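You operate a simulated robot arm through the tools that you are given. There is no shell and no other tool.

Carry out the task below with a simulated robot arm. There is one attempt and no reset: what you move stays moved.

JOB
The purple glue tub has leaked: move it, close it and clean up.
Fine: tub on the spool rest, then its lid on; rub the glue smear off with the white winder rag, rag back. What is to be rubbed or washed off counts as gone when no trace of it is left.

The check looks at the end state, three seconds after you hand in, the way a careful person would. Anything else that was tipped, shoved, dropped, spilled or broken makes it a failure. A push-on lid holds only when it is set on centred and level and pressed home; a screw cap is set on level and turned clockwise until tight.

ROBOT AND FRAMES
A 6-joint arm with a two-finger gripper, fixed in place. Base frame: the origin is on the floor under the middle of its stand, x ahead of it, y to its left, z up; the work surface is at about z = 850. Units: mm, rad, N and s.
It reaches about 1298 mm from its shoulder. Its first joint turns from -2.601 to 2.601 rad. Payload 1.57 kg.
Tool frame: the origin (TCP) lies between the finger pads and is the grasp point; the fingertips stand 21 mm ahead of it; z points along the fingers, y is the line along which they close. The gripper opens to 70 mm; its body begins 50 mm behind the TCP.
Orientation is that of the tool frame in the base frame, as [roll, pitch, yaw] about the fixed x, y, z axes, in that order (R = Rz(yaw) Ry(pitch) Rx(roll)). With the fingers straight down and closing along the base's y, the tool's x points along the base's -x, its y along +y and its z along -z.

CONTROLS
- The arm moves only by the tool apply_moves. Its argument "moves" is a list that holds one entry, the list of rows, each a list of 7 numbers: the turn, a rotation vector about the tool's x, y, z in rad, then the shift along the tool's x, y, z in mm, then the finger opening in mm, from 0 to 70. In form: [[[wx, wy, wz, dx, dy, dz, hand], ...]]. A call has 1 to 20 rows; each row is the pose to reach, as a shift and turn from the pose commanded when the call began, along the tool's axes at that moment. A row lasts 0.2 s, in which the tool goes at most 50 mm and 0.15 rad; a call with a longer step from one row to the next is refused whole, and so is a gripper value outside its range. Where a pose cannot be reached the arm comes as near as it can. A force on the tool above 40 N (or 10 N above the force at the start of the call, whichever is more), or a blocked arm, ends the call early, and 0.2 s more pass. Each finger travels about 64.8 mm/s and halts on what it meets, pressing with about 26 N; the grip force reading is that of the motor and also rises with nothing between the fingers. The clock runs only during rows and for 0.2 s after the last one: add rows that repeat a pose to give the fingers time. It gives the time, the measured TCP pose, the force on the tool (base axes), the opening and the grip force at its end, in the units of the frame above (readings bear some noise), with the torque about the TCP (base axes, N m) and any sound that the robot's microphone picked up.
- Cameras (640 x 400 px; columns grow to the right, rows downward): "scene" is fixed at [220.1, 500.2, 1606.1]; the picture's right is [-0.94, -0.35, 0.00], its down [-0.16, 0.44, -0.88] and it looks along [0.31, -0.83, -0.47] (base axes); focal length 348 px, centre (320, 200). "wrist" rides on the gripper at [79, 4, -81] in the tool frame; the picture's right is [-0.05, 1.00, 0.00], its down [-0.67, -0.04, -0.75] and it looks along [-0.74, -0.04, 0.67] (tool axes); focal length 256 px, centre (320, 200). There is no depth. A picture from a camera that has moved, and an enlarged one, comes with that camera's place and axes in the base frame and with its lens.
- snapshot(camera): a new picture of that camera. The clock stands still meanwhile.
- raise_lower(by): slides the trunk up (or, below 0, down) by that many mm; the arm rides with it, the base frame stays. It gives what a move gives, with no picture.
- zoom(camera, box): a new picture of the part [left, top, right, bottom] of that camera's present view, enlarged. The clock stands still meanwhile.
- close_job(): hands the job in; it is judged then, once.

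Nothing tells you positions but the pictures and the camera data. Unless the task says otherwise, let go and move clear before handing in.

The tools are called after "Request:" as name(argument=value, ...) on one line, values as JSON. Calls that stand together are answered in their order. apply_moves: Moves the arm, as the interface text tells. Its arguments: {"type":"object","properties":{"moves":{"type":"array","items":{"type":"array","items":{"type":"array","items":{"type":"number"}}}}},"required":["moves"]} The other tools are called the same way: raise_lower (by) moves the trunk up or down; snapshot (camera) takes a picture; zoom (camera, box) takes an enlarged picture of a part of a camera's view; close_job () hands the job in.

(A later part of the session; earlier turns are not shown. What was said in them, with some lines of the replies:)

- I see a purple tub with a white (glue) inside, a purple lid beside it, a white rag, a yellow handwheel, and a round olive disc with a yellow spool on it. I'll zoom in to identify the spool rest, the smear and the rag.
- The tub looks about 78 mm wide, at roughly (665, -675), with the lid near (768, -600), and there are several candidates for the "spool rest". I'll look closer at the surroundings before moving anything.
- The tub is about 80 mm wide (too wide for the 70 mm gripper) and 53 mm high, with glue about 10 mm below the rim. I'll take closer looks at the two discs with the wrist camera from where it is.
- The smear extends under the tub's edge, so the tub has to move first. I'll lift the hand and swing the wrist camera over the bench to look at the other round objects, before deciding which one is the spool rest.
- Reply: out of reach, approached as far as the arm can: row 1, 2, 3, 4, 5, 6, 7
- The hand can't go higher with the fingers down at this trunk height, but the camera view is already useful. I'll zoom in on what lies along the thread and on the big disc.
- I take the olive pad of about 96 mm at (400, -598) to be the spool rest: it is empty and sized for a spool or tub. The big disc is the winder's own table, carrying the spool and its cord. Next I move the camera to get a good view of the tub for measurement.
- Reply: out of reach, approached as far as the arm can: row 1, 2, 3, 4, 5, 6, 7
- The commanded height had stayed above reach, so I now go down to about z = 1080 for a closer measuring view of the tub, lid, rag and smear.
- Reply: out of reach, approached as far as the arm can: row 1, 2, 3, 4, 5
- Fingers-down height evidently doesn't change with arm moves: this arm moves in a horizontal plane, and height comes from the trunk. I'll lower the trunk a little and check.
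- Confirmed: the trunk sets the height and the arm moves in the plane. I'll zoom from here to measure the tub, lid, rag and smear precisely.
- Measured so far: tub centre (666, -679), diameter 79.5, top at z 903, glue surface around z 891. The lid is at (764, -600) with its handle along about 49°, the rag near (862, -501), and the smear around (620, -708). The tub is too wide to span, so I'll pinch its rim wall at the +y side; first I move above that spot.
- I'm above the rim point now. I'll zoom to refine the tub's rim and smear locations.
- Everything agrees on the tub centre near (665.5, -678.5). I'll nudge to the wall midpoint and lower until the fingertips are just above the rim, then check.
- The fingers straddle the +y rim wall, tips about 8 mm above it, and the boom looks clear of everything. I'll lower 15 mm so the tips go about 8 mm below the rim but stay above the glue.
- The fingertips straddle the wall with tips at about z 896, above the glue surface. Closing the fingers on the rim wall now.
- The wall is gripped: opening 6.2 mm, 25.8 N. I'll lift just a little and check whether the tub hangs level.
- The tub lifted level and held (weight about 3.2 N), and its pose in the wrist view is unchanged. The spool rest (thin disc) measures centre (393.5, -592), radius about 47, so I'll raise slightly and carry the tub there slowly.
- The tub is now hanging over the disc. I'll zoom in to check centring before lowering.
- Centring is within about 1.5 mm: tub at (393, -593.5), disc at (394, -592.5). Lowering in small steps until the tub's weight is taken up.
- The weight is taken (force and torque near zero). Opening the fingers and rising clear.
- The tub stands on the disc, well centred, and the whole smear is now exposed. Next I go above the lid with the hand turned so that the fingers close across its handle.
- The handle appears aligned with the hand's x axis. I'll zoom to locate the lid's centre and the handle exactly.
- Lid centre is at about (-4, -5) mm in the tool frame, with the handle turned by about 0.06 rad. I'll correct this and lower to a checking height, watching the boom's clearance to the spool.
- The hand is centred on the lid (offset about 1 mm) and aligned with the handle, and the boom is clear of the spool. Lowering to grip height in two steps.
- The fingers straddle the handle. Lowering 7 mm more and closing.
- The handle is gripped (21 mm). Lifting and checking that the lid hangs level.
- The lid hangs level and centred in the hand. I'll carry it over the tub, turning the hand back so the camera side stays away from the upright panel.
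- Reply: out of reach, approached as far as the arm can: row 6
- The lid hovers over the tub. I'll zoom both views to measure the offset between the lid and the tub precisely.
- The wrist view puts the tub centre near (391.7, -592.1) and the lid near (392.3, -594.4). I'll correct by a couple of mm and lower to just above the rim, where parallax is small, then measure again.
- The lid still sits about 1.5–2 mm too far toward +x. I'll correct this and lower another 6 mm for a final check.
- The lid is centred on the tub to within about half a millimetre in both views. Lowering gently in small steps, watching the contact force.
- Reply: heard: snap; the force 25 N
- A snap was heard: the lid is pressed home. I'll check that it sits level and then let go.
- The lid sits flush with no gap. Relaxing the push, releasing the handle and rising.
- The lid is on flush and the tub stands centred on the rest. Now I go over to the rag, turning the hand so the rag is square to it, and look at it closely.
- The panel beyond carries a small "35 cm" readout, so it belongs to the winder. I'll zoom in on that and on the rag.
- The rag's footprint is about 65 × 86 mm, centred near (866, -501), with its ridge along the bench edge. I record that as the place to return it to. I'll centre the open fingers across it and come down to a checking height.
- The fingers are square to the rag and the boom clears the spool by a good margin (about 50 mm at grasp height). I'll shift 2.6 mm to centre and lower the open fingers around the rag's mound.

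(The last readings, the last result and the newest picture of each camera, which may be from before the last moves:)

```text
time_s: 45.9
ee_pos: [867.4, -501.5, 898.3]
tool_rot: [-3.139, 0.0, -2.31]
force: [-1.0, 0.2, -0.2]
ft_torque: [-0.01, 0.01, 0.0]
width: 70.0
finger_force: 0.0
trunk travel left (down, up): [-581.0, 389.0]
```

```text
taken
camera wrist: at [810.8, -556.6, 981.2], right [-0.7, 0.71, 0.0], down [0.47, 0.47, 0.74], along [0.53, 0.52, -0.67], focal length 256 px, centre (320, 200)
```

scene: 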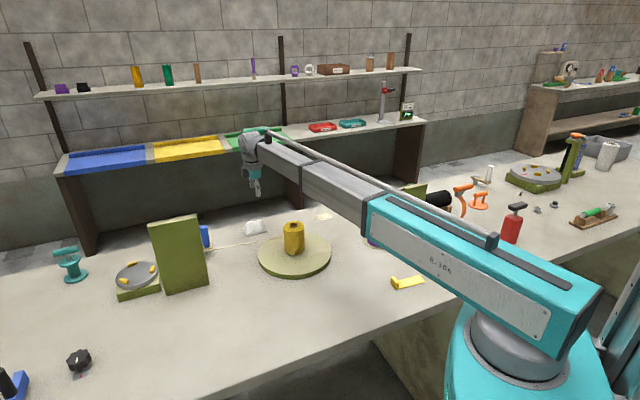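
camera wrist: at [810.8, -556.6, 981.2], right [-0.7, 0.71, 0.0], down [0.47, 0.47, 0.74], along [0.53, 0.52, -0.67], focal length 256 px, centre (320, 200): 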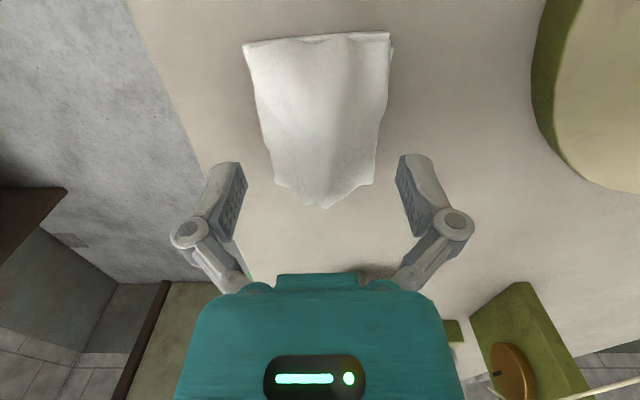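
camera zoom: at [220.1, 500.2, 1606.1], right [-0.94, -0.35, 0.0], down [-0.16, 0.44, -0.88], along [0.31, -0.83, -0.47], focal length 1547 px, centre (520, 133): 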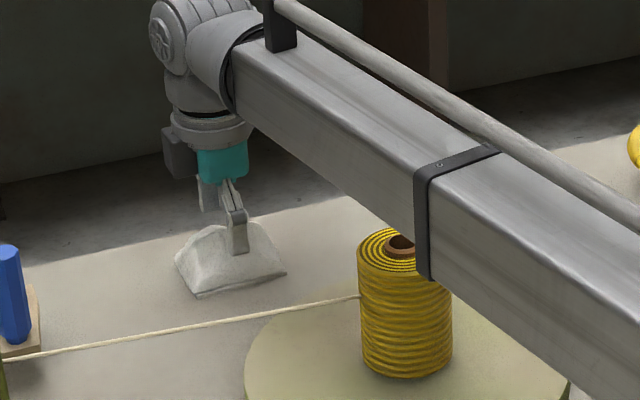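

No contact yet, and the boom clears the spool. Lowering the open fingers another 16 mm around the mound.

Request:
raise_lower(by=-10)

Request:
raise_lower(by=-7)

Request:
snapshot(camera="wrist")

Request:
zoom(camera="scene", box=[235, 190, 325, 260])

```text
time_s: 46.4
ee_pos: [867.3, -502.5, 890.4]
tool_rot: [-3.14, -0.001, -2.309]
force: [-0.7, -0.9, 0.1]
ft_torque: [0.02, -0.04, 0.02]
width: 69.9
finger_force: 0.1
trunk travel left (down, up): [-571.0, 399.0]
```

```text
time_s: 47.0
ee_pos: [866.2, -502.6, 882.7]
tool_rot: [-3.141, 0.0, -2.308]
force: [-1.0, -1.1, -0.4]
ft_torque: [-0.01, 0.01, 0.0]
width: 69.9
finger_force: 0.0
trunk travel left (down, up): [-564.0, 406.0]
```

```text
taken
camera wrist: at [810.8, -556.6, 964.2], right [-0.7, 0.71, 0.0], down [0.47, 0.47, 0.74], along [0.53, 0.52, -0.67], focal length 256 px, centre (320, 200)
```

wrist: 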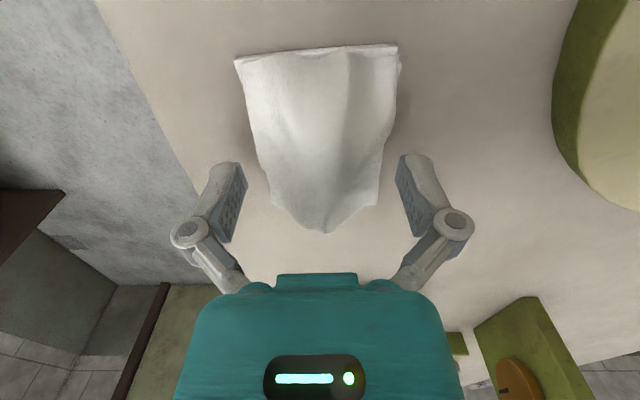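

```text
5.71 times, centred on (280, 225) of scene
camera zoom: at [220.1, 500.2, 1606.1], right [-0.94, -0.35, 0.0], down [-0.16, 0.44, -0.88], along [0.31, -0.83, -0.47], focal length 1989 px, centre (549, 57)
```

zoom: 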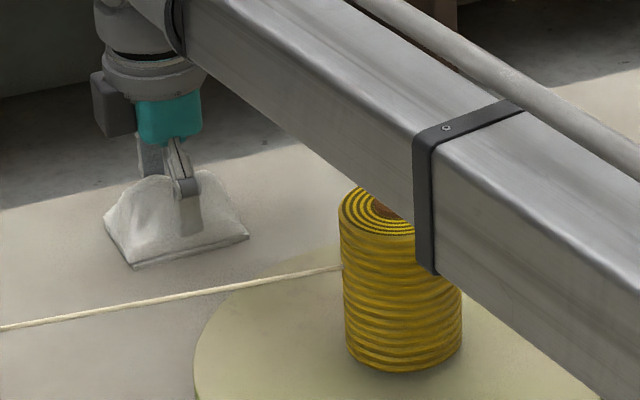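

The fingers straddle the mound with tips about 12 mm above the bench. Closing on the rag.

Request:
apply_moves(moves=[[[0, 0, 0, 0, 0, 0, 50], [0, 0, 0, 0, 0, 0, 30], [0, 0, 0, 0, 0, 0, 10], [0, 0, 0, 0, 0, 0, 0], [0, 0, 0, 0, 0, 0, 0], [0, 0, 0, 0, 0, 0, 0]]])

Request:
snapshot(camera="wrist")

Request:
zoom(camera="scene", box=[235, 190, 325, 260])

```text
time_s: 47.9
ee_pos: [865.1, -499.8, 887.7]
tool_rot: [-3.135, 0.002, -2.309]
force: [5.4, -4.6, 49.4]
ft_torque: [0.03, 0.06, -0.02]
width: 27.0
finger_force: 25.7
trunk travel left (down, up): [-564.0, 406.0]
stopped in row 4: the force on the tool passed its limit at 43 N (the readings are from after the stop); the commanded pose is now the measured one
```

```text
taken
camera wrist: at [808.1, -554.7, 969.1], right [-0.7, 0.71, -0.01], down [0.47, 0.47, 0.75], along [0.53, 0.52, -0.67], focal length 256 px, centre (320, 200)
```

wrist: 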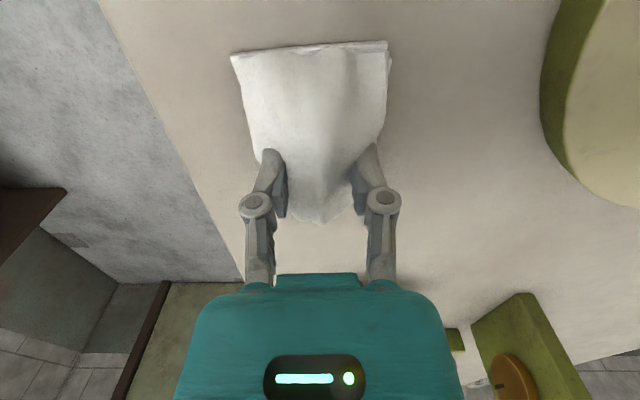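

```text
5.71 times, centred on (280, 225) of scene
camera zoom: at [220.1, 500.2, 1606.1], right [-0.94, -0.35, 0.0], down [-0.16, 0.44, -0.88], along [0.31, -0.83, -0.47], focal length 1989 px, centre (549, 57)
```

zoom: 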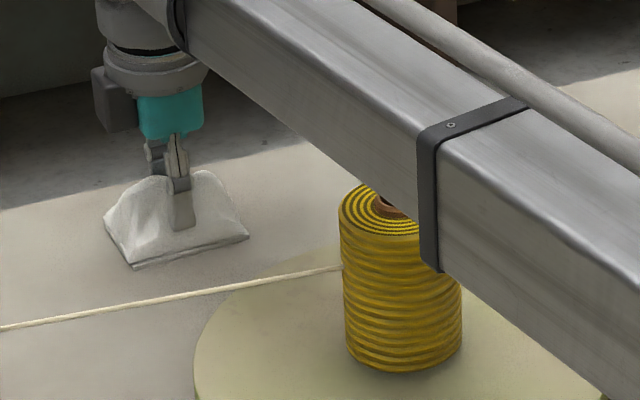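

The fingers closed onto the rag's sloped sides (opening 27 mm) and wedged the hand up about 5 mm. I'll relieve that by raising the trunk a few mm while holding.

Request:
raise_lower(by=4)

Request:
zoom(camera="scene", box=[235, 200, 295, 245])

```text
time_s: 48.4
ee_pos: [865.6, -501.5, 886.8]
tool_rot: [-3.138, -0.001, -2.311]
force: [6.6, -6.7, 24.9]
ft_torque: [-0.07, -0.1, -0.01]
width: 23.3
finger_force: 25.5
trunk travel left (down, up): [-568.0, 402.0]
```

```text
8.89 times, centred on (265, 222) of scene
camera zoom: at [220.1, 500.2, 1606.1], right [-0.94, -0.35, 0.0], down [-0.16, 0.44, -0.88], along [0.31, -0.83, -0.47], focal length 3094 px, centre (809, 0)
```

zoom: 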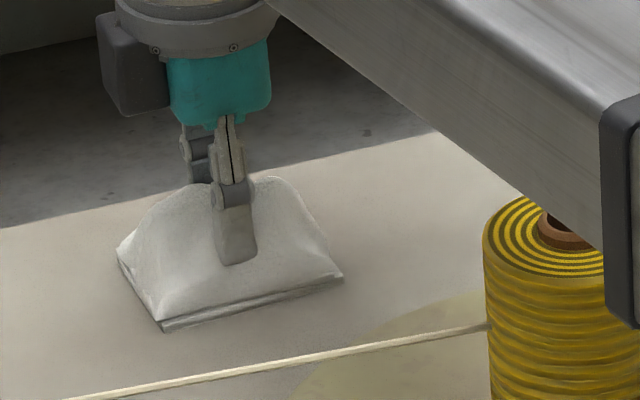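

Still some wedge force; raising a few more mm and watching whether the rag comes along.

Request:
raise_lower(by=3)

Request:
raise_lower(by=4)

Request:
zoom(camera="scene", box=[235, 200, 295, 245])

Request:
snapshot(camera="wrist")

```text
time_s: 48.9
ee_pos: [865.7, -500.8, 888.0]
tool_rot: [3.139, 0.0, -2.309]
force: [1.6, -0.2, 0.3]
ft_torque: [-0.01, 0.02, 0.0]
width: 23.0
finger_force: 26.3
trunk travel left (down, up): [-571.0, 399.0]
```

```text
time_s: 49.5
ee_pos: [866.9, -500.4, 893.2]
tool_rot: [-3.141, -0.002, -2.31]
force: [-0.2, -0.1, 0.0]
ft_torque: [0.0, -0.03, 0.01]
width: 23.1
finger_force: 26.1
trunk travel left (down, up): [-575.0, 395.0]
```

```text
8.89 times, centred on (265, 222) of scene
camera zoom: at [220.1, 500.2, 1606.1], right [-0.94, -0.35, 0.0], down [-0.16, 0.44, -0.88], along [0.31, -0.83, -0.47], focal length 3094 px, centre (809, 0)
```

zoom: 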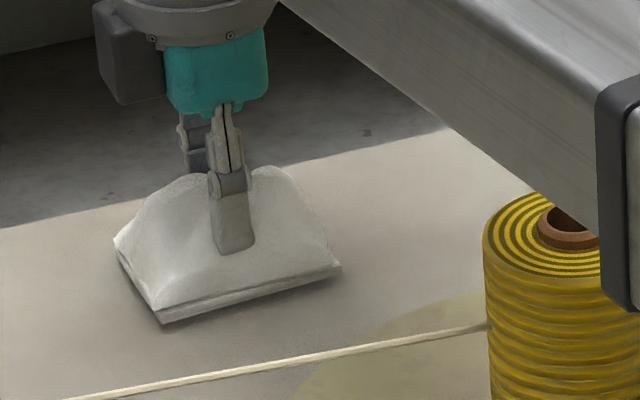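

```text
taken
camera wrist: at [810.6, -556.0, 975.1], right [-0.7, 0.71, 0.0], down [0.47, 0.47, 0.74], along [0.53, 0.52, -0.67], focal length 256 px, centre (320, 200)
```

wrist: 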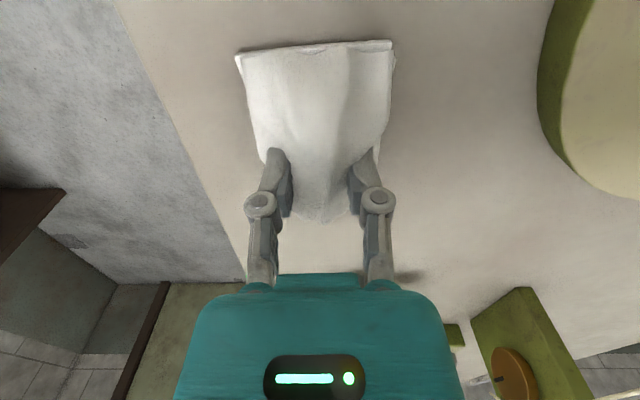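

The rag is lifted off the bench, held at its ridge (23 mm), with its underside about 38 mm below the TCP. I'll raise it and carry it to a spot beside the smear, where I can see the smear before rubbing.

Request:
raise_lower(by=55)

Request:
apply_moves(moves=[[[0, 0, 0.064, 18.5, 8.9, 0, 0], [0, 0, 0.129, 36.9, 17.8, 0, 0], [0, 0, 0.193, 55.4, 26.6, 0, 0], [0, 0, 0.257, 73.8, 35.5, 0, 0], [0, 0, 0.322, 92.3, 44.4, 0, 0], [0, 0, 0.386, 110.7, 53.3, 0, 0], [0, 0, 0.45, 129.2, 62.1, 0, 0], [0, 0, 0.514, 147.6, 71, 0, 0], [0, 0, 0.579, 166.1, 79.9, 0, 0], [0, 0, 0.643, 184.5, 88.8, 0, 0], [0, 0, 0.707, 203, 97.6, 0, 0], [0, 0, 0.772, 221.4, 106.5, 0, 0], [0, 0, 0.836, 239.9, 115.4, 0, 0], [0, 0, 0.836, 239.9, 115.4, 0, 0]]])

Request:
snapshot(camera="wrist")

Request:
snapshot(camera="scene")

```text
time_s: 50.4
ee_pos: [866.5, -502.2, 949.3]
tool_rot: [3.141, 0.0, -2.308]
force: [0.3, 0.5, -1.5]
ft_torque: [-0.01, 0.01, 0.01]
width: 23.2
finger_force: 26.5
trunk travel left (down, up): [-630.0, 340.0]
```

```text
time_s: 53.4
ee_pos: [619.2, -601.8, 948.7]
tool_rot: [-3.141, 0.002, 3.137]
force: [0.3, -0.4, -0.5]
ft_torque: [0.02, 0.02, -0.01]
width: 22.9
finger_force: 26.1
trunk travel left (down, up): [-630.0, 340.0]
```

```text
taken
camera wrist: at [540.6, -596.1, 1030.2], right [0.06, 1.0, 0.0], down [0.67, -0.04, 0.74], along [0.74, -0.04, -0.67], focal length 256 px, centre (320, 200)
```

wrist: 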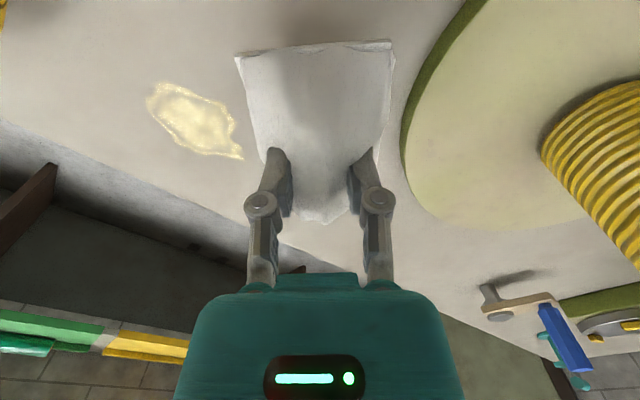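

```text
taken
```

scene: 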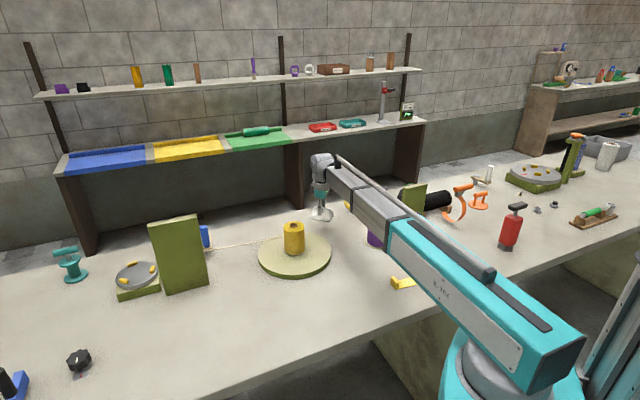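

The smear is clearly visible to the left of the held rag. I'll zoom to measure its extent and the rag's underside.

Request:
zoom(camera="wrist", box=[130, 60, 270, 180])

Request:
zoom(camera="scene", box=[295, 180, 375, 240])

Request:
zoom(camera="wrist", box=[220, 20, 420, 240])

```text
3.33 times, centred on (200, 120) of wrist
camera zoom: at [540.6, -596.1, 1030.2], right [0.06, 1.0, 0.0], down [0.67, -0.04, 0.74], along [0.74, -0.04, -0.67], focal length 853 px, centre (720, 467)
```

zoom: 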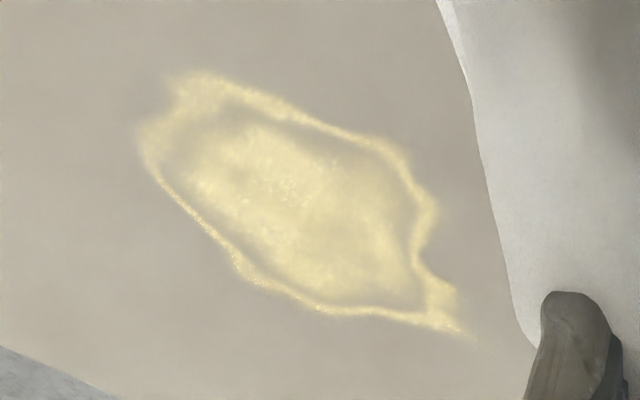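

```text
6.67 times, centred on (335, 210) of scene
camera zoom: at [220.1, 500.2, 1606.1], right [-0.94, -0.35, 0.0], down [-0.16, 0.44, -0.88], along [0.31, -0.83, -0.47], focal length 2321 px, centre (220, 133)
```

zoom: 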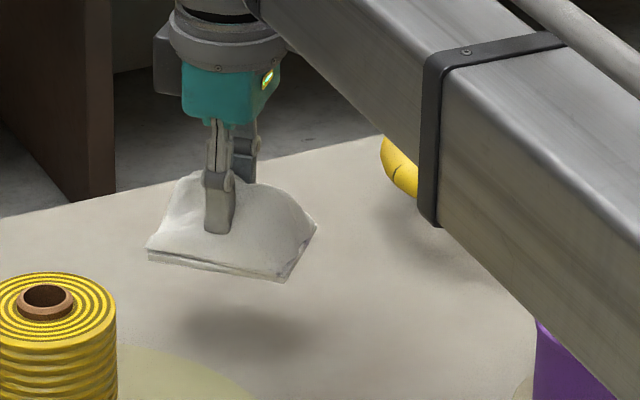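

```text
1.82 times, centred on (320, 130) of wrist
camera zoom: at [540.6, -596.1, 1030.2], right [0.06, 1.0, 0.0], down [0.67, -0.04, 0.74], along [0.74, -0.04, -0.67], focal length 465 px, centre (320, 327)
```

zoom: 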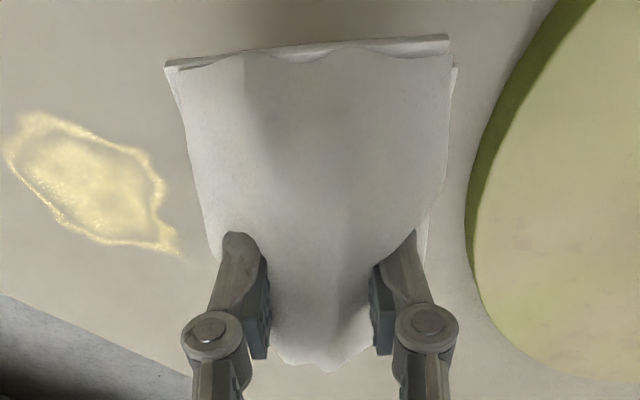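

The smear spans x 610–686, y -728 to -668, and the rag's underside covers about 86 × 65 mm. I'll centre the rag over it at (648, -697) and lower until it presses lightly.

Request:
apply_moves(moves=[[[0, 0, 0, -5.8, -19.3, 0, 0], [0, 0, 0, -11.5, -38.6, 0, 0], [0, 0, 0, -17.3, -57.8, 0, 0], [0, 0, 0, -23, -77.1, 0, 0], [0, 0, 0, -28.8, -96.4, 0, 0], [0, 0, 0, -28.8, -96.4, 0, 0]]])

Request:
raise_lower(by=-56)

Request:
snapshot(camera="wrist")

Request:
zoom(camera="scene", box=[285, 170, 365, 230])

```text
time_s: 54.8
ee_pos: [645.7, -695.8, 948.6]
tool_rot: [3.14, 0.001, 3.138]
force: [0.1, -0.4, -1.1]
ft_torque: [0.0, 0.0, 0.0]
width: 23.1
finger_force: 25.7
trunk travel left (down, up): [-630.0, 340.0]
```

```text
time_s: 55.8
ee_pos: [647.3, -696.3, 892.3]
tool_rot: [3.141, 0.001, 3.137]
force: [0.2, 0.3, -0.8]
ft_torque: [-0.01, 0.04, 0.03]
width: 23.1
finger_force: 25.8
trunk travel left (down, up): [-574.0, 396.0]
```

```text
taken
camera wrist: at [568.3, -691.0, 974.2], right [0.06, 1.0, 0.0], down [0.67, -0.04, 0.74], along [0.74, -0.04, -0.67], focal length 256 px, centre (320, 200)
```

wrist: 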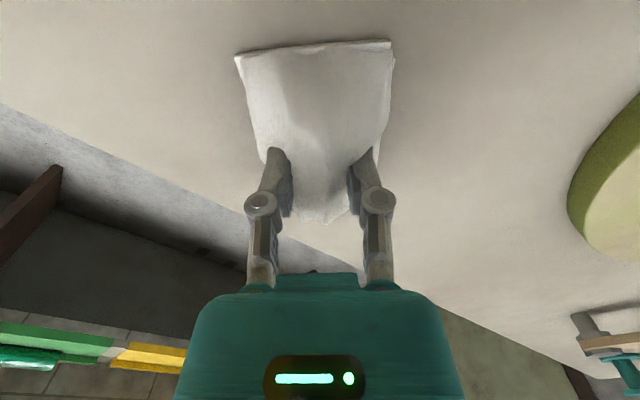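

```text
6.67 times, centred on (325, 200) of scene
camera zoom: at [220.1, 500.2, 1606.1], right [-0.94, -0.35, 0.0], down [-0.16, 0.44, -0.88], along [0.31, -0.83, -0.47], focal length 2321 px, centre (287, 200)
```

zoom: 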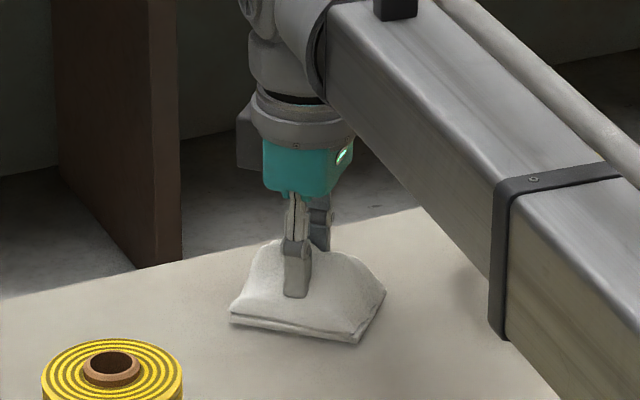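

The rag covers the smear. Lowering stepwise to light contact.

Request:
raise_lower(by=-5)

Request:
raise_lower(by=-1)

```text
time_s: 56.3
ee_pos: [646.2, -695.9, 887.7]
tool_rot: [-3.141, 0.001, 3.138]
force: [2.3, -2.1, 9.9]
ft_torque: [-0.04, 0.02, -0.01]
width: 23.0
finger_force: 25.7
trunk travel left (down, up): [-569.0, 401.0]
```

```text
time_s: 56.8
ee_pos: [647.2, -696.8, 887.8]
tool_rot: [-3.139, 0.001, 3.138]
force: [5.4, -5.1, 24.1]
ft_torque: [-0.14, -0.01, 0.01]
width: 23.0
finger_force: 25.7
trunk travel left (down, up): [-568.0, 402.0]
```

Contact is made; I'll ease off half a millimetre and rub back and forth over the smear.

Request:
raise_lower(by=0.5)

Request:
apply_moves(moves=[[[0, 0, 0, 8, 0, 0, 0], [0, 0, 0, 16, 0, 0, 0], [0, 0, 0, 8, 0, 0, 0], [0, 0, 0, 0, 0, 0, 0], [0, 0, 0, -10, 0, 0, 0], [0, 0, 0, -20, 0, 0, 0], [0, 0, 0, -10, 0, 0, 0], [0, 0, 0, 0, 0, 0, 0], [0, 0, 0, 8, 0, 0, 0], [0, 0, 0, 16, 0, 0, 0], [0, 0, 0, 8, 0, 0, 0], [0, 0, 0, 0, 0, 0, 0], [0, 0, 0, 0, 9, 0, 0], [0, 0, 0, 0, 18, 0, 0], [0, 0, 0, 0, 9, 0, 0], [0, 0, 0, 0, 0, 0, 0], [0, 0, 0, 0, -9, 0, 0], [0, 0, 0, 0, -18, 0, 0], [0, 0, 0, 0, -9, 0, 0], [0, 0, 0, 0, 0, 0, 0]]])

Request:
zoom(camera="scene", box=[285, 170, 365, 230])

Request:
snapshot(camera="wrist")

```text
time_s: 57.3
ee_pos: [646.5, -696.4, 888.4]
tool_rot: [-3.14, 0.003, 3.138]
force: [6.5, -6.2, 19.9]
ft_torque: [-0.19, -0.22, 0.01]
width: 23.0
finger_force: 26.2
trunk travel left (down, up): [-568.0, 402.0]
```

```text
time_s: 61.5
ee_pos: [646.3, -697.4, 888.0]
tool_rot: [-3.14, 0.002, 3.14]
force: [0.5, -6.9, 15.3]
ft_torque: [-0.18, -0.02, 0.02]
width: 22.9
finger_force: 26.0
trunk travel left (down, up): [-568.0, 402.0]
```

```text
6.67 times, centred on (325, 200) of scene
camera zoom: at [220.1, 500.2, 1606.1], right [-0.94, -0.35, 0.0], down [-0.16, 0.44, -0.88], along [0.31, -0.83, -0.47], focal length 2321 px, centre (287, 200)
```

zoom: 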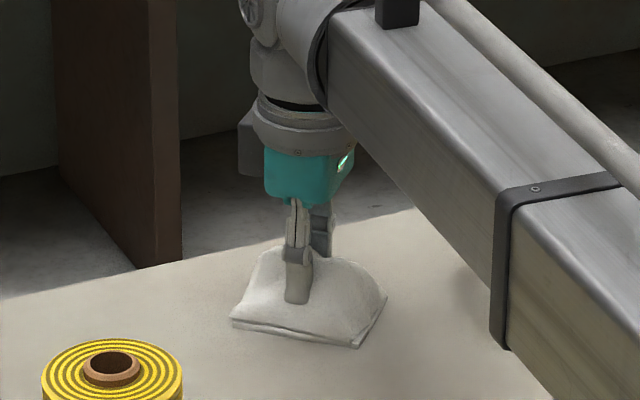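

```text
taken
camera wrist: at [567.3, -690.9, 969.7], right [0.06, 1.0, 0.0], down [0.67, -0.04, 0.75], along [0.74, -0.04, -0.67], focal length 256 px, centre (320, 200)
```

wrist: 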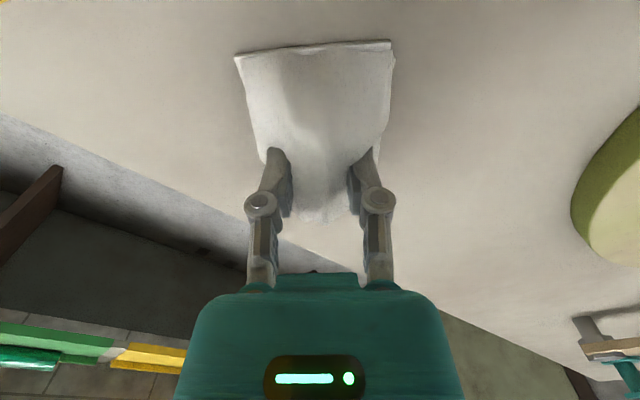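

The rag held firmly through the strokes. One more set of strokes with side offsets for full coverage, then I'll lift and look.

Request:
apply_moves(moves=[[[0, 0, 0, 8, 8, 0, 0], [0, 0, 0, 16, 16, 0, 0], [0, 0, 0, 4, 16, 0, 0], [0, 0, 0, -8, 16, 0, 0], [0, 0, 0, -20, 16, 0, 0], [0, 0, 0, -20, 4, 0, 0], [0, 0, 0, -20, -8, 0, 0], [0, 0, 0, -20, -18, 0, 0], [0, 0, 0, -8, -18, 0, 0], [0, 0, 0, 4, -18, 0, 0], [0, 0, 0, 16, -18, 0, 0], [0, 0, 0, 16, -6, 0, 0], [0, 0, 0, 16, 6, 0, 0], [0, 0, 0, 4, 6, 0, 0], [0, 0, 0, -8, 6, 0, 0], [0, 0, 0, -20, 6, 0, 0], [0, 0, 0, -20, -6, 0, 0], [0, 0, 0, -8, -6, 0, 0], [0, 0, 0, 4, -6, 0, 0], [0, 0, 0, 4, 0, 0, 0]]])

Request:
raise_lower(by=60)

Request:
apply_moves(moves=[[[0, 0, 0, 5, 20, 0, 0], [0, 0, 0, 11, 40, 0, 0], [0, 0, 0, 17, 60, 0, 0], [0, 0, 0, 22, 80, 0, 0], [0, 0, 0, 28, 96, 0, 0], [0, 0, 0, 28, 96, 0, 0]]])

Request:
snapshot(camera="wrist")

Request:
zoom(camera="wrist", box=[110, 50, 270, 190])

Request:
zoom(camera="scene", box=[285, 180, 375, 240])

```text
time_s: 65.7
ee_pos: [642.0, -697.3, 888.3]
tool_rot: [-3.14, 0.001, 3.138]
force: [-0.3, -7.6, 16.1]
ft_torque: [-0.17, -0.18, -0.08]
width: 23.2
finger_force: 26.1
trunk travel left (down, up): [-568.0, 402.0]
```

```text
time_s: 66.7
ee_pos: [642.8, -697.1, 947.0]
tool_rot: [3.14, 0.0, 3.138]
force: [0.2, 1.1, -0.6]
ft_torque: [-0.01, 0.0, -0.01]
width: 23.0
finger_force: 26.1
trunk travel left (down, up): [-628.0, 342.0]
```

```text
time_s: 68.1
ee_pos: [616.2, -601.8, 946.7]
tool_rot: [3.14, 0.0, 3.138]
force: [0.1, -0.1, -0.1]
ft_torque: [-0.01, 0.01, -0.01]
width: 23.1
finger_force: 26.4
trunk travel left (down, up): [-628.0, 342.0]
```

```text
taken
camera wrist: at [536.9, -595.7, 1028.7], right [0.06, 1.0, 0.0], down [0.67, -0.04, 0.74], along [0.74, -0.04, -0.67], focal length 256 px, centre (320, 200)
```

wrist: 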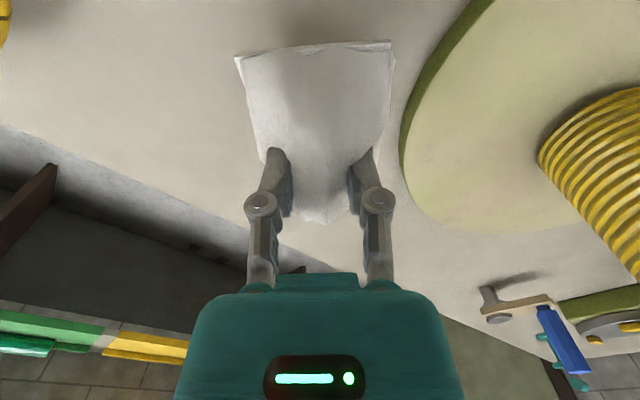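

```text
2.86 times, centred on (190, 120) of wrist
camera zoom: at [536.9, -595.7, 1028.7], right [0.06, 1.0, 0.0], down [0.67, -0.04, 0.74], along [0.74, -0.04, -0.67], focal length 731 px, centre (691, 429)
```

zoom: 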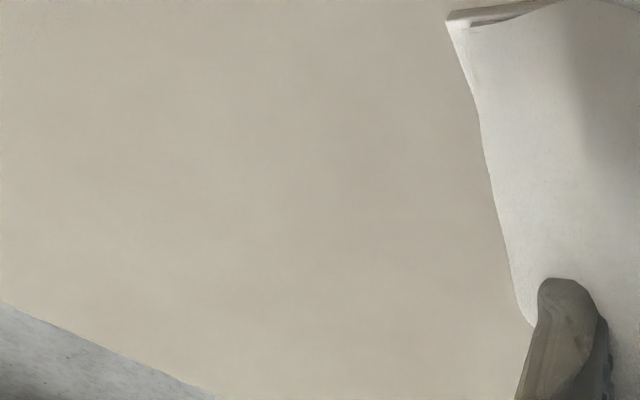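

```text
6.67 times, centred on (330, 210) of scene
camera zoom: at [220.1, 500.2, 1606.1], right [-0.94, -0.35, 0.0], down [-0.16, 0.44, -0.88], along [0.31, -0.83, -0.47], focal length 2321 px, centre (253, 133)
```

zoom: 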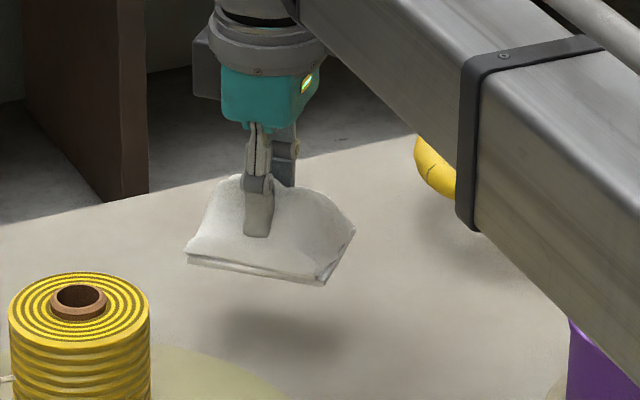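

The smear appears to be gone. I'll zoom in hard on the area to check for faint traces before returning the rag.

Request:
zoom(camera="wrist", box=[135, 70, 215, 130])

Request:
zoom(camera="wrist", box=[190, 100, 260, 170])

Request:
zoom(camera="scene", box=[300, 195, 350, 230])

```text
6.67 times, centred on (175, 100) of wrist
camera zoom: at [536.9, -595.7, 1028.7], right [0.06, 1.0, 0.0], down [0.67, -0.04, 0.74], along [0.74, -0.04, -0.67], focal length 1707 px, centre (1287, 867)
```

zoom: 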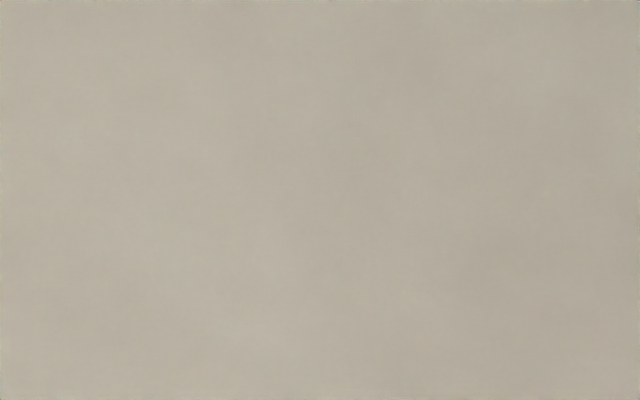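

```text
5.71 times, centred on (225, 135) of wrist
camera zoom: at [536.9, -595.7, 1028.7], right [0.06, 1.0, 0.0], down [0.67, -0.04, 0.74], along [0.74, -0.04, -0.67], focal length 1463 px, centre (863, 571)
```

zoom: 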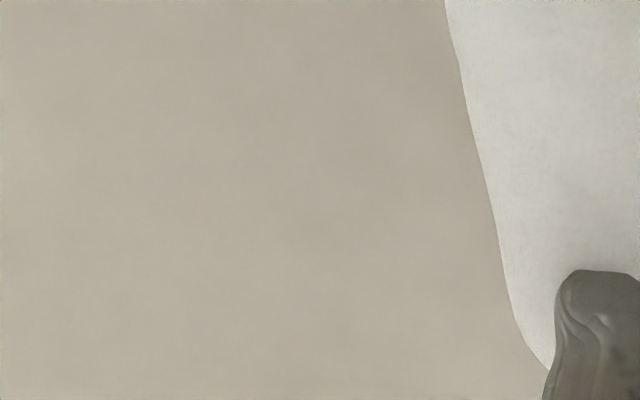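

```text
11.43 times, centred on (325, 212) of scene
camera zoom: at [220.1, 500.2, 1606.1], right [-0.94, -0.35, 0.0], down [-0.16, 0.44, -0.88], along [0.31, -0.83, -0.47], focal length 3978 px, centre (263, 57)
```

zoom: 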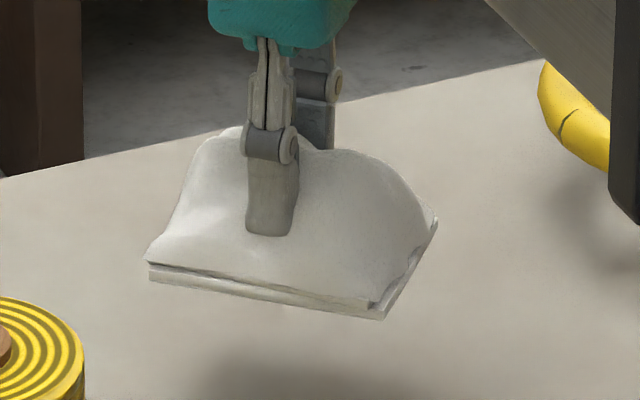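

The bench is clean, with no trace left. Now I take the rag back to its original place at (867, -500.6) with its original orientation.

Request:
apply_moves(moves=[[[0, 0, -0.064, -19.3, 7.7, 0, 0], [0, 0, -0.129, -38.6, 15.4, 0, 0], [0, 0, -0.193, -57.9, 23.1, 0, 0], [0, 0, -0.257, -77.1, 30.9, 0, 0], [0, 0, -0.322, -96.4, 38.6, 0, 0], [0, 0, -0.386, -115.7, 46.3, 0, 0], [0, 0, -0.45, -135, 54, 0, 0], [0, 0, -0.514, -154.3, 61.7, 0, 0], [0, 0, -0.579, -173.6, 69.4, 0, 0], [0, 0, -0.643, -192.8, 77.2, 0, 0], [0, 0, -0.707, -212.1, 84.9, 0, 0], [0, 0, -0.772, -231.4, 92.6, 0, 0], [0, 0, -0.836, -250.7, 100.3, 0, 0], [0, 0, -0.836, -250.7, 100.3, 0, 0]]])

Request:
raise_lower(by=-48)

Request:
snapshot(camera="wrist")

Request:
zoom(camera="scene", box=[235, 200, 295, 245])

Request:
zoom(camera="scene", box=[220, 160, 420, 290])

```text
time_s: 71.1
ee_pos: [866.6, -502.3, 947.3]
tool_rot: [3.14, -0.001, -2.309]
force: [0.2, 0.6, 0.3]
ft_torque: [0.01, -0.02, 0.0]
width: 23.4
finger_force: 26.1
trunk travel left (down, up): [-628.0, 342.0]
```

```text
time_s: 72.0
ee_pos: [866.8, -501.4, 899.3]
tool_rot: [-3.141, -0.001, -2.31]
force: [0.1, -0.1, -0.2]
ft_torque: [0.02, 0.01, 0.02]
width: 22.9
finger_force: 25.6
trunk travel left (down, up): [-580.0, 390.0]
```

```text
taken
camera wrist: at [811.0, -557.3, 980.7], right [-0.7, 0.71, 0.0], down [0.47, 0.47, 0.74], along [0.53, 0.52, -0.67], focal length 256 px, centre (320, 200)
```

wrist: 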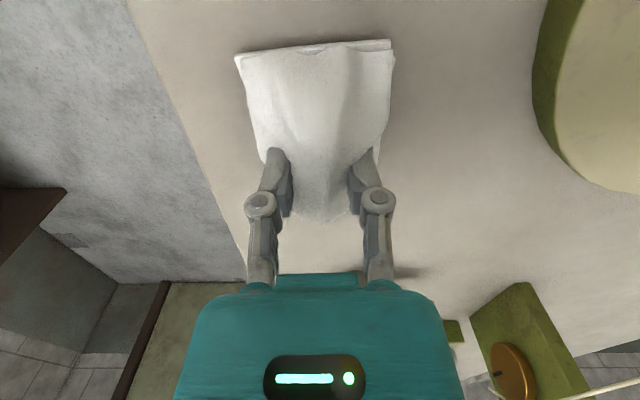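

```text
8.89 times, centred on (265, 222) of scene
camera zoom: at [220.1, 500.2, 1606.1], right [-0.94, -0.35, 0.0], down [-0.16, 0.44, -0.88], along [0.31, -0.83, -0.47], focal length 3094 px, centre (809, 0)
```

zoom: 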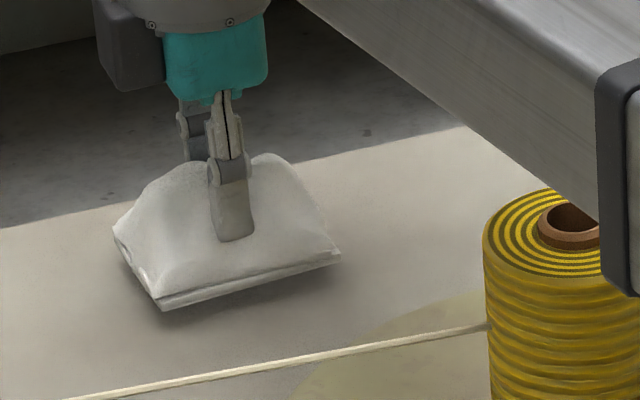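

```text
3.08 times, centred on (320, 225) of scene
camera zoom: at [220.1, 500.2, 1606.1], right [-0.94, -0.35, 0.0], down [-0.16, 0.44, -0.88], along [0.31, -0.83, -0.47], focal length 1071 px, centre (320, 123)
```

zoom: 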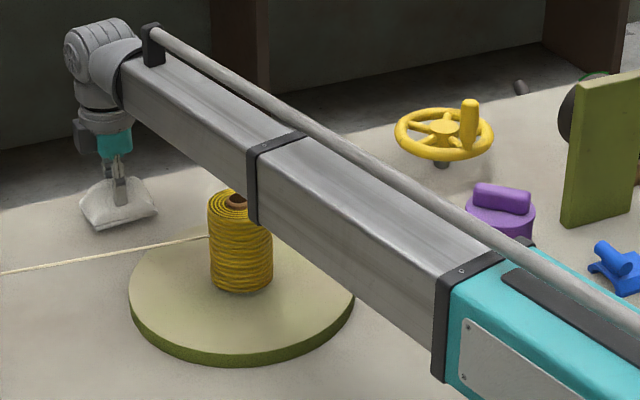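

The rag is over its home within about 1 mm. Lowering to touch down.

Request:
raise_lower(by=-8)

Request:
raise_lower(by=-1)

```text
time_s: 72.6
ee_pos: [866.6, -503.2, 890.9]
tool_rot: [-3.141, 0.0, -2.309]
force: [-0.2, 0.9, -0.8]
ft_torque: [-0.01, 0.0, -0.01]
width: 22.8
finger_force: 26.2
trunk travel left (down, up): [-572.0, 398.0]
```

```text
time_s: 73.1
ee_pos: [867.3, -502.1, 890.5]
tool_rot: [-3.141, 0.0, -2.308]
force: [-0.3, -0.1, -0.1]
ft_torque: [0.02, 0.05, -0.03]
width: 23.3
finger_force: 26.1
trunk travel left (down, up): [-571.0, 399.0]
```

Request:
raise_lower(by=-1)

Request:
zoom(camera="scene", box=[235, 200, 295, 245])

```text
time_s: 73.6
ee_pos: [867.1, -502.5, 889.3]
tool_rot: [-3.141, -0.001, -2.309]
force: [-0.4, 0.5, -0.2]
ft_torque: [-0.02, 0.01, -0.02]
width: 23.1
finger_force: 26.2
trunk travel left (down, up): [-570.0, 400.0]
```

```text
8.89 times, centred on (265, 222) of scene
camera zoom: at [220.1, 500.2, 1606.1], right [-0.94, -0.35, 0.0], down [-0.16, 0.44, -0.88], along [0.31, -0.83, -0.47], focal length 3094 px, centre (809, 0)
```

zoom: 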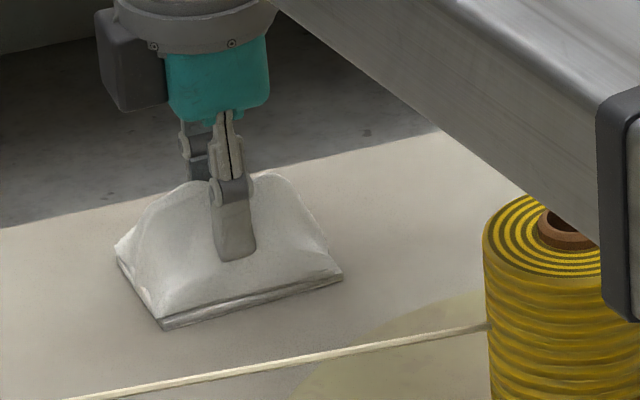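

Request:
raise_lower(by=-1)

Request:
apply_moves(moves=[[[0, 0, 0, 0, 0, 0, 34], [0, 0, 0, 0, 0, 0, 50], [0, 0, 0, 0, 0, 0, 66], [0, 0, 0, 0, 0, 0, 70], [0, 0, 0, 0, 0, 0, 70]]])

Request:
zoom(camera="scene", box=[235, 200, 295, 245])

Request:
snapshot(camera="wrist")

```text
time_s: 74.1
ee_pos: [867.2, -502.8, 888.9]
tool_rot: [3.141, -0.001, -2.31]
force: [1.8, -1.2, 6.5]
ft_torque: [0.02, -0.05, -0.02]
width: 23.2
finger_force: 26.3
trunk travel left (down, up): [-569.0, 401.0]
```

```text
time_s: 75.3
ee_pos: [867.2, -503.2, 887.3]
tool_rot: [-3.141, 0.0, -2.308]
force: [-0.4, -0.3, -0.5]
ft_torque: [0.01, -0.03, 0.02]
width: 69.9
finger_force: 0.0
trunk travel left (down, up): [-569.0, 401.0]
```

```text
8.89 times, centred on (265, 222) of scene
camera zoom: at [220.1, 500.2, 1606.1], right [-0.94, -0.35, 0.0], down [-0.16, 0.44, -0.88], along [0.31, -0.83, -0.47], focal length 3094 px, centre (809, 0)
```

zoom: 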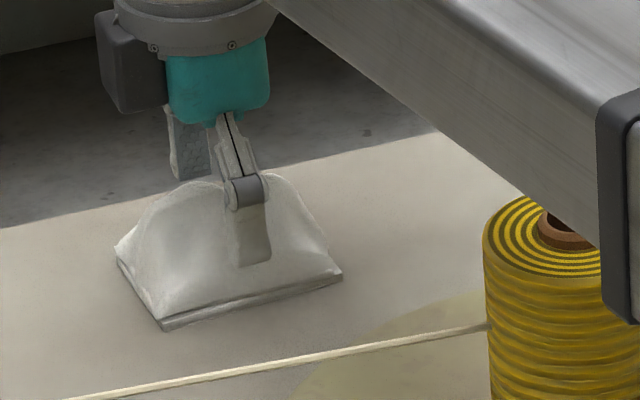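

```text
taken
camera wrist: at [811.1, -557.3, 969.6], right [-0.7, 0.71, 0.0], down [0.47, 0.47, 0.74], along [0.53, 0.52, -0.67], focal length 256 px, centre (320, 200)
```

wrist: 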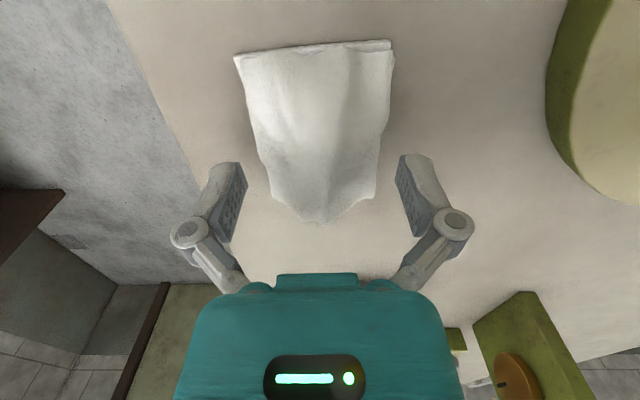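

The rag is released at its original spot. Rising straight up and moving clear, then I'll check the whole scene.

Request:
raise_lower(by=60)

Request:
raise_lower(by=200)

Request:
snapshot(camera="scene")

Request:
zoom(camera="scene", box=[220, 170, 400, 282])

Request:
snapshot(camera="wrist")

```text
time_s: 76.3
ee_pos: [867.6, -503.3, 948.3]
tool_rot: [-3.141, 0.0, -2.31]
force: [-0.6, 0.1, -0.1]
ft_torque: [0.01, 0.01, 0.01]
width: 69.9
finger_force: 0.0
trunk travel left (down, up): [-629.0, 341.0]
```

```text
time_s: 78.5
ee_pos: [866.8, -502.6, 1147.9]
tool_rot: [-3.141, -0.003, -2.31]
force: [0.0, 0.0, 0.4]
ft_torque: [0.0, -0.01, -0.04]
width: 70.0
finger_force: 0.1
trunk travel left (down, up): [-829.0, 141.0]
```

```text
taken
```

scene: 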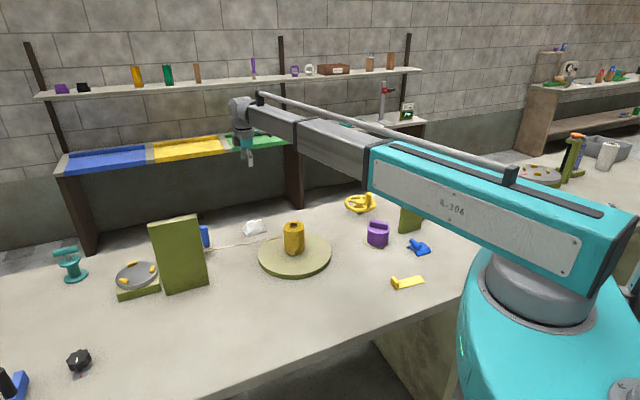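

```text
3.56 times, centred on (310, 226) of scene
camera zoom: at [220.1, 500.2, 1606.1], right [-0.94, -0.35, 0.0], down [-0.16, 0.44, -0.88], along [0.31, -0.83, -0.47], focal length 1238 px, centre (356, 108)
```

zoom: 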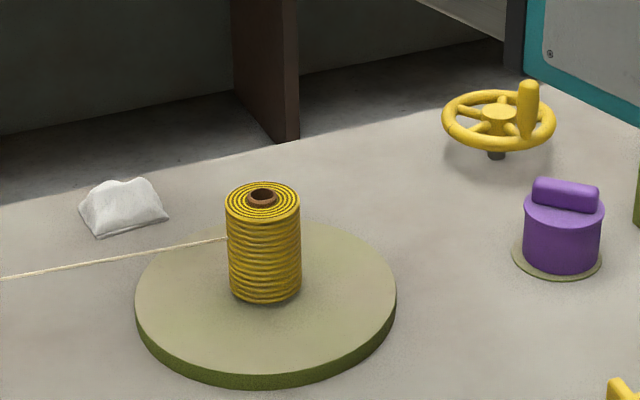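

```text
taken
camera wrist: at [811.2, -557.4, 1229.5], right [-0.7, 0.71, 0.0], down [0.47, 0.47, 0.74], along [0.53, 0.52, -0.67], focal length 256 px, centre (320, 200)
```

wrist: 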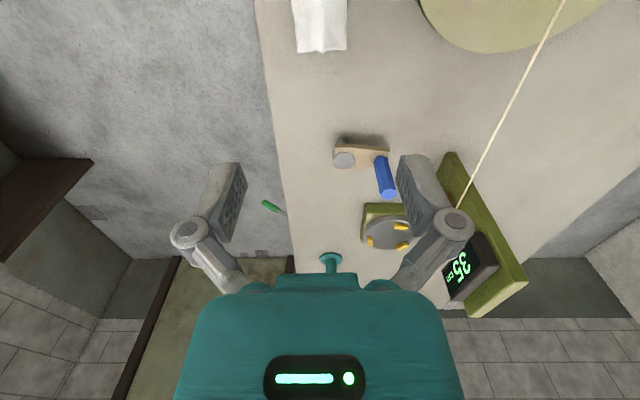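

The rag lies as it did originally, the tub is lidded on the rest, and the cord and counter are unchanged. A last close look at the tub and the cleaned area.

Request:
zoom(camera="scene", box=[355, 212, 405, 252])

Request:
zoom(camera="scene", box=[295, 195, 355, 235])

Request:
zoom(camera="scene", box=[380, 170, 460, 300])

```text
10.00 times, centred on (380, 232) of scene
camera zoom: at [220.1, 500.2, 1606.1], right [-0.94, -0.35, 0.0], down [-0.16, 0.44, -0.88], along [0.31, -0.83, -0.47], focal length 3481 px, centre (-280, -120)
```

zoom: 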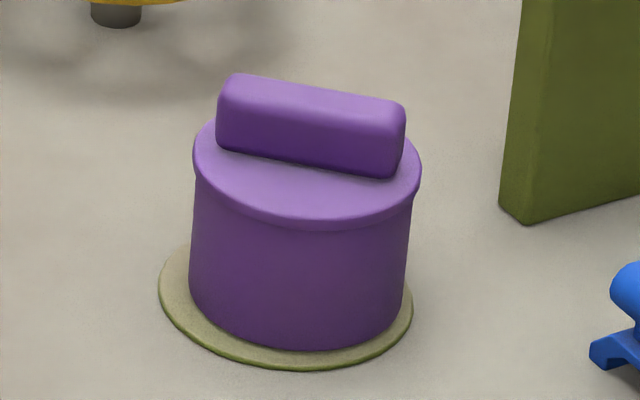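

```text
10.00 times, centred on (325, 215) of scene
camera zoom: at [220.1, 500.2, 1606.1], right [-0.94, -0.35, 0.0], down [-0.16, 0.44, -0.88], along [0.31, -0.83, -0.47], focal length 3481 px, centre (270, 50)
```

zoom: 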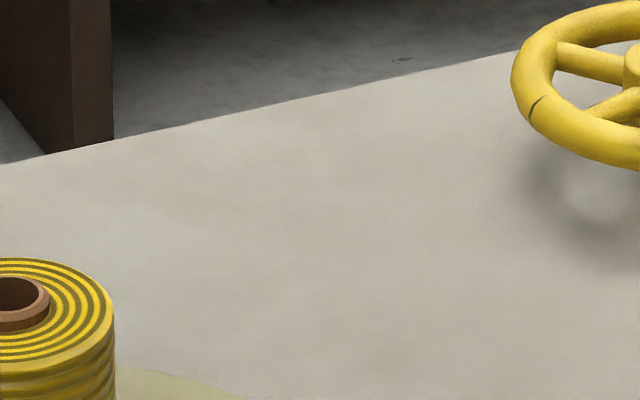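

```text
3.08 times, centred on (420, 235) of scene
camera zoom: at [220.1, 500.2, 1606.1], right [-0.94, -0.35, 0.0], down [-0.16, 0.44, -0.88], along [0.31, -0.83, -0.47], focal length 1071 px, centre (12, 92)
```

zoom: 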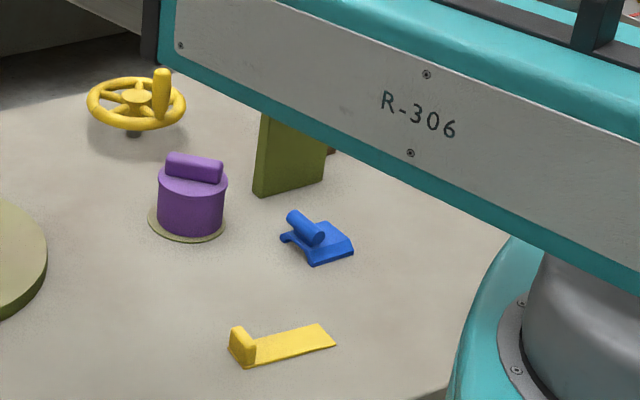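

The tub stands fully on the spool rest with its lid flush, the bench is clean, the rag is back in place, and nothing else has moved. The hand is empty and clear, so I'm handing in.

Request:
close_job()

```text
The job is handed in.
```

I moved the purple tub, closed it, rubbed the smear off and put the rag back, then handed the job in. I don't have the verdict.

- **Tub:** it stands wholly on the small olive pad, about 2–4 mm off centre. I took that pad to be the spool rest, because it was empty and about the right size. The other candidate was the large disc holding the yellow spool, which I took to be the winder's own table. Nothing is labelled, so this is the one assumption that could be wrong.
- **Lid:** it is pressed on until it snapped, and it sits flush and level with no gap.
- **Smear:** close-ups from both cameras show no trace left on the bench.
- **Rag:** it is back within about 2 mm of where it lay, turned the same way.
- **Everything else:** nothing else on the bench looks moved. The cord is in place and the winder's counter still reads 35 cm.

The hand is empty and raised clear.
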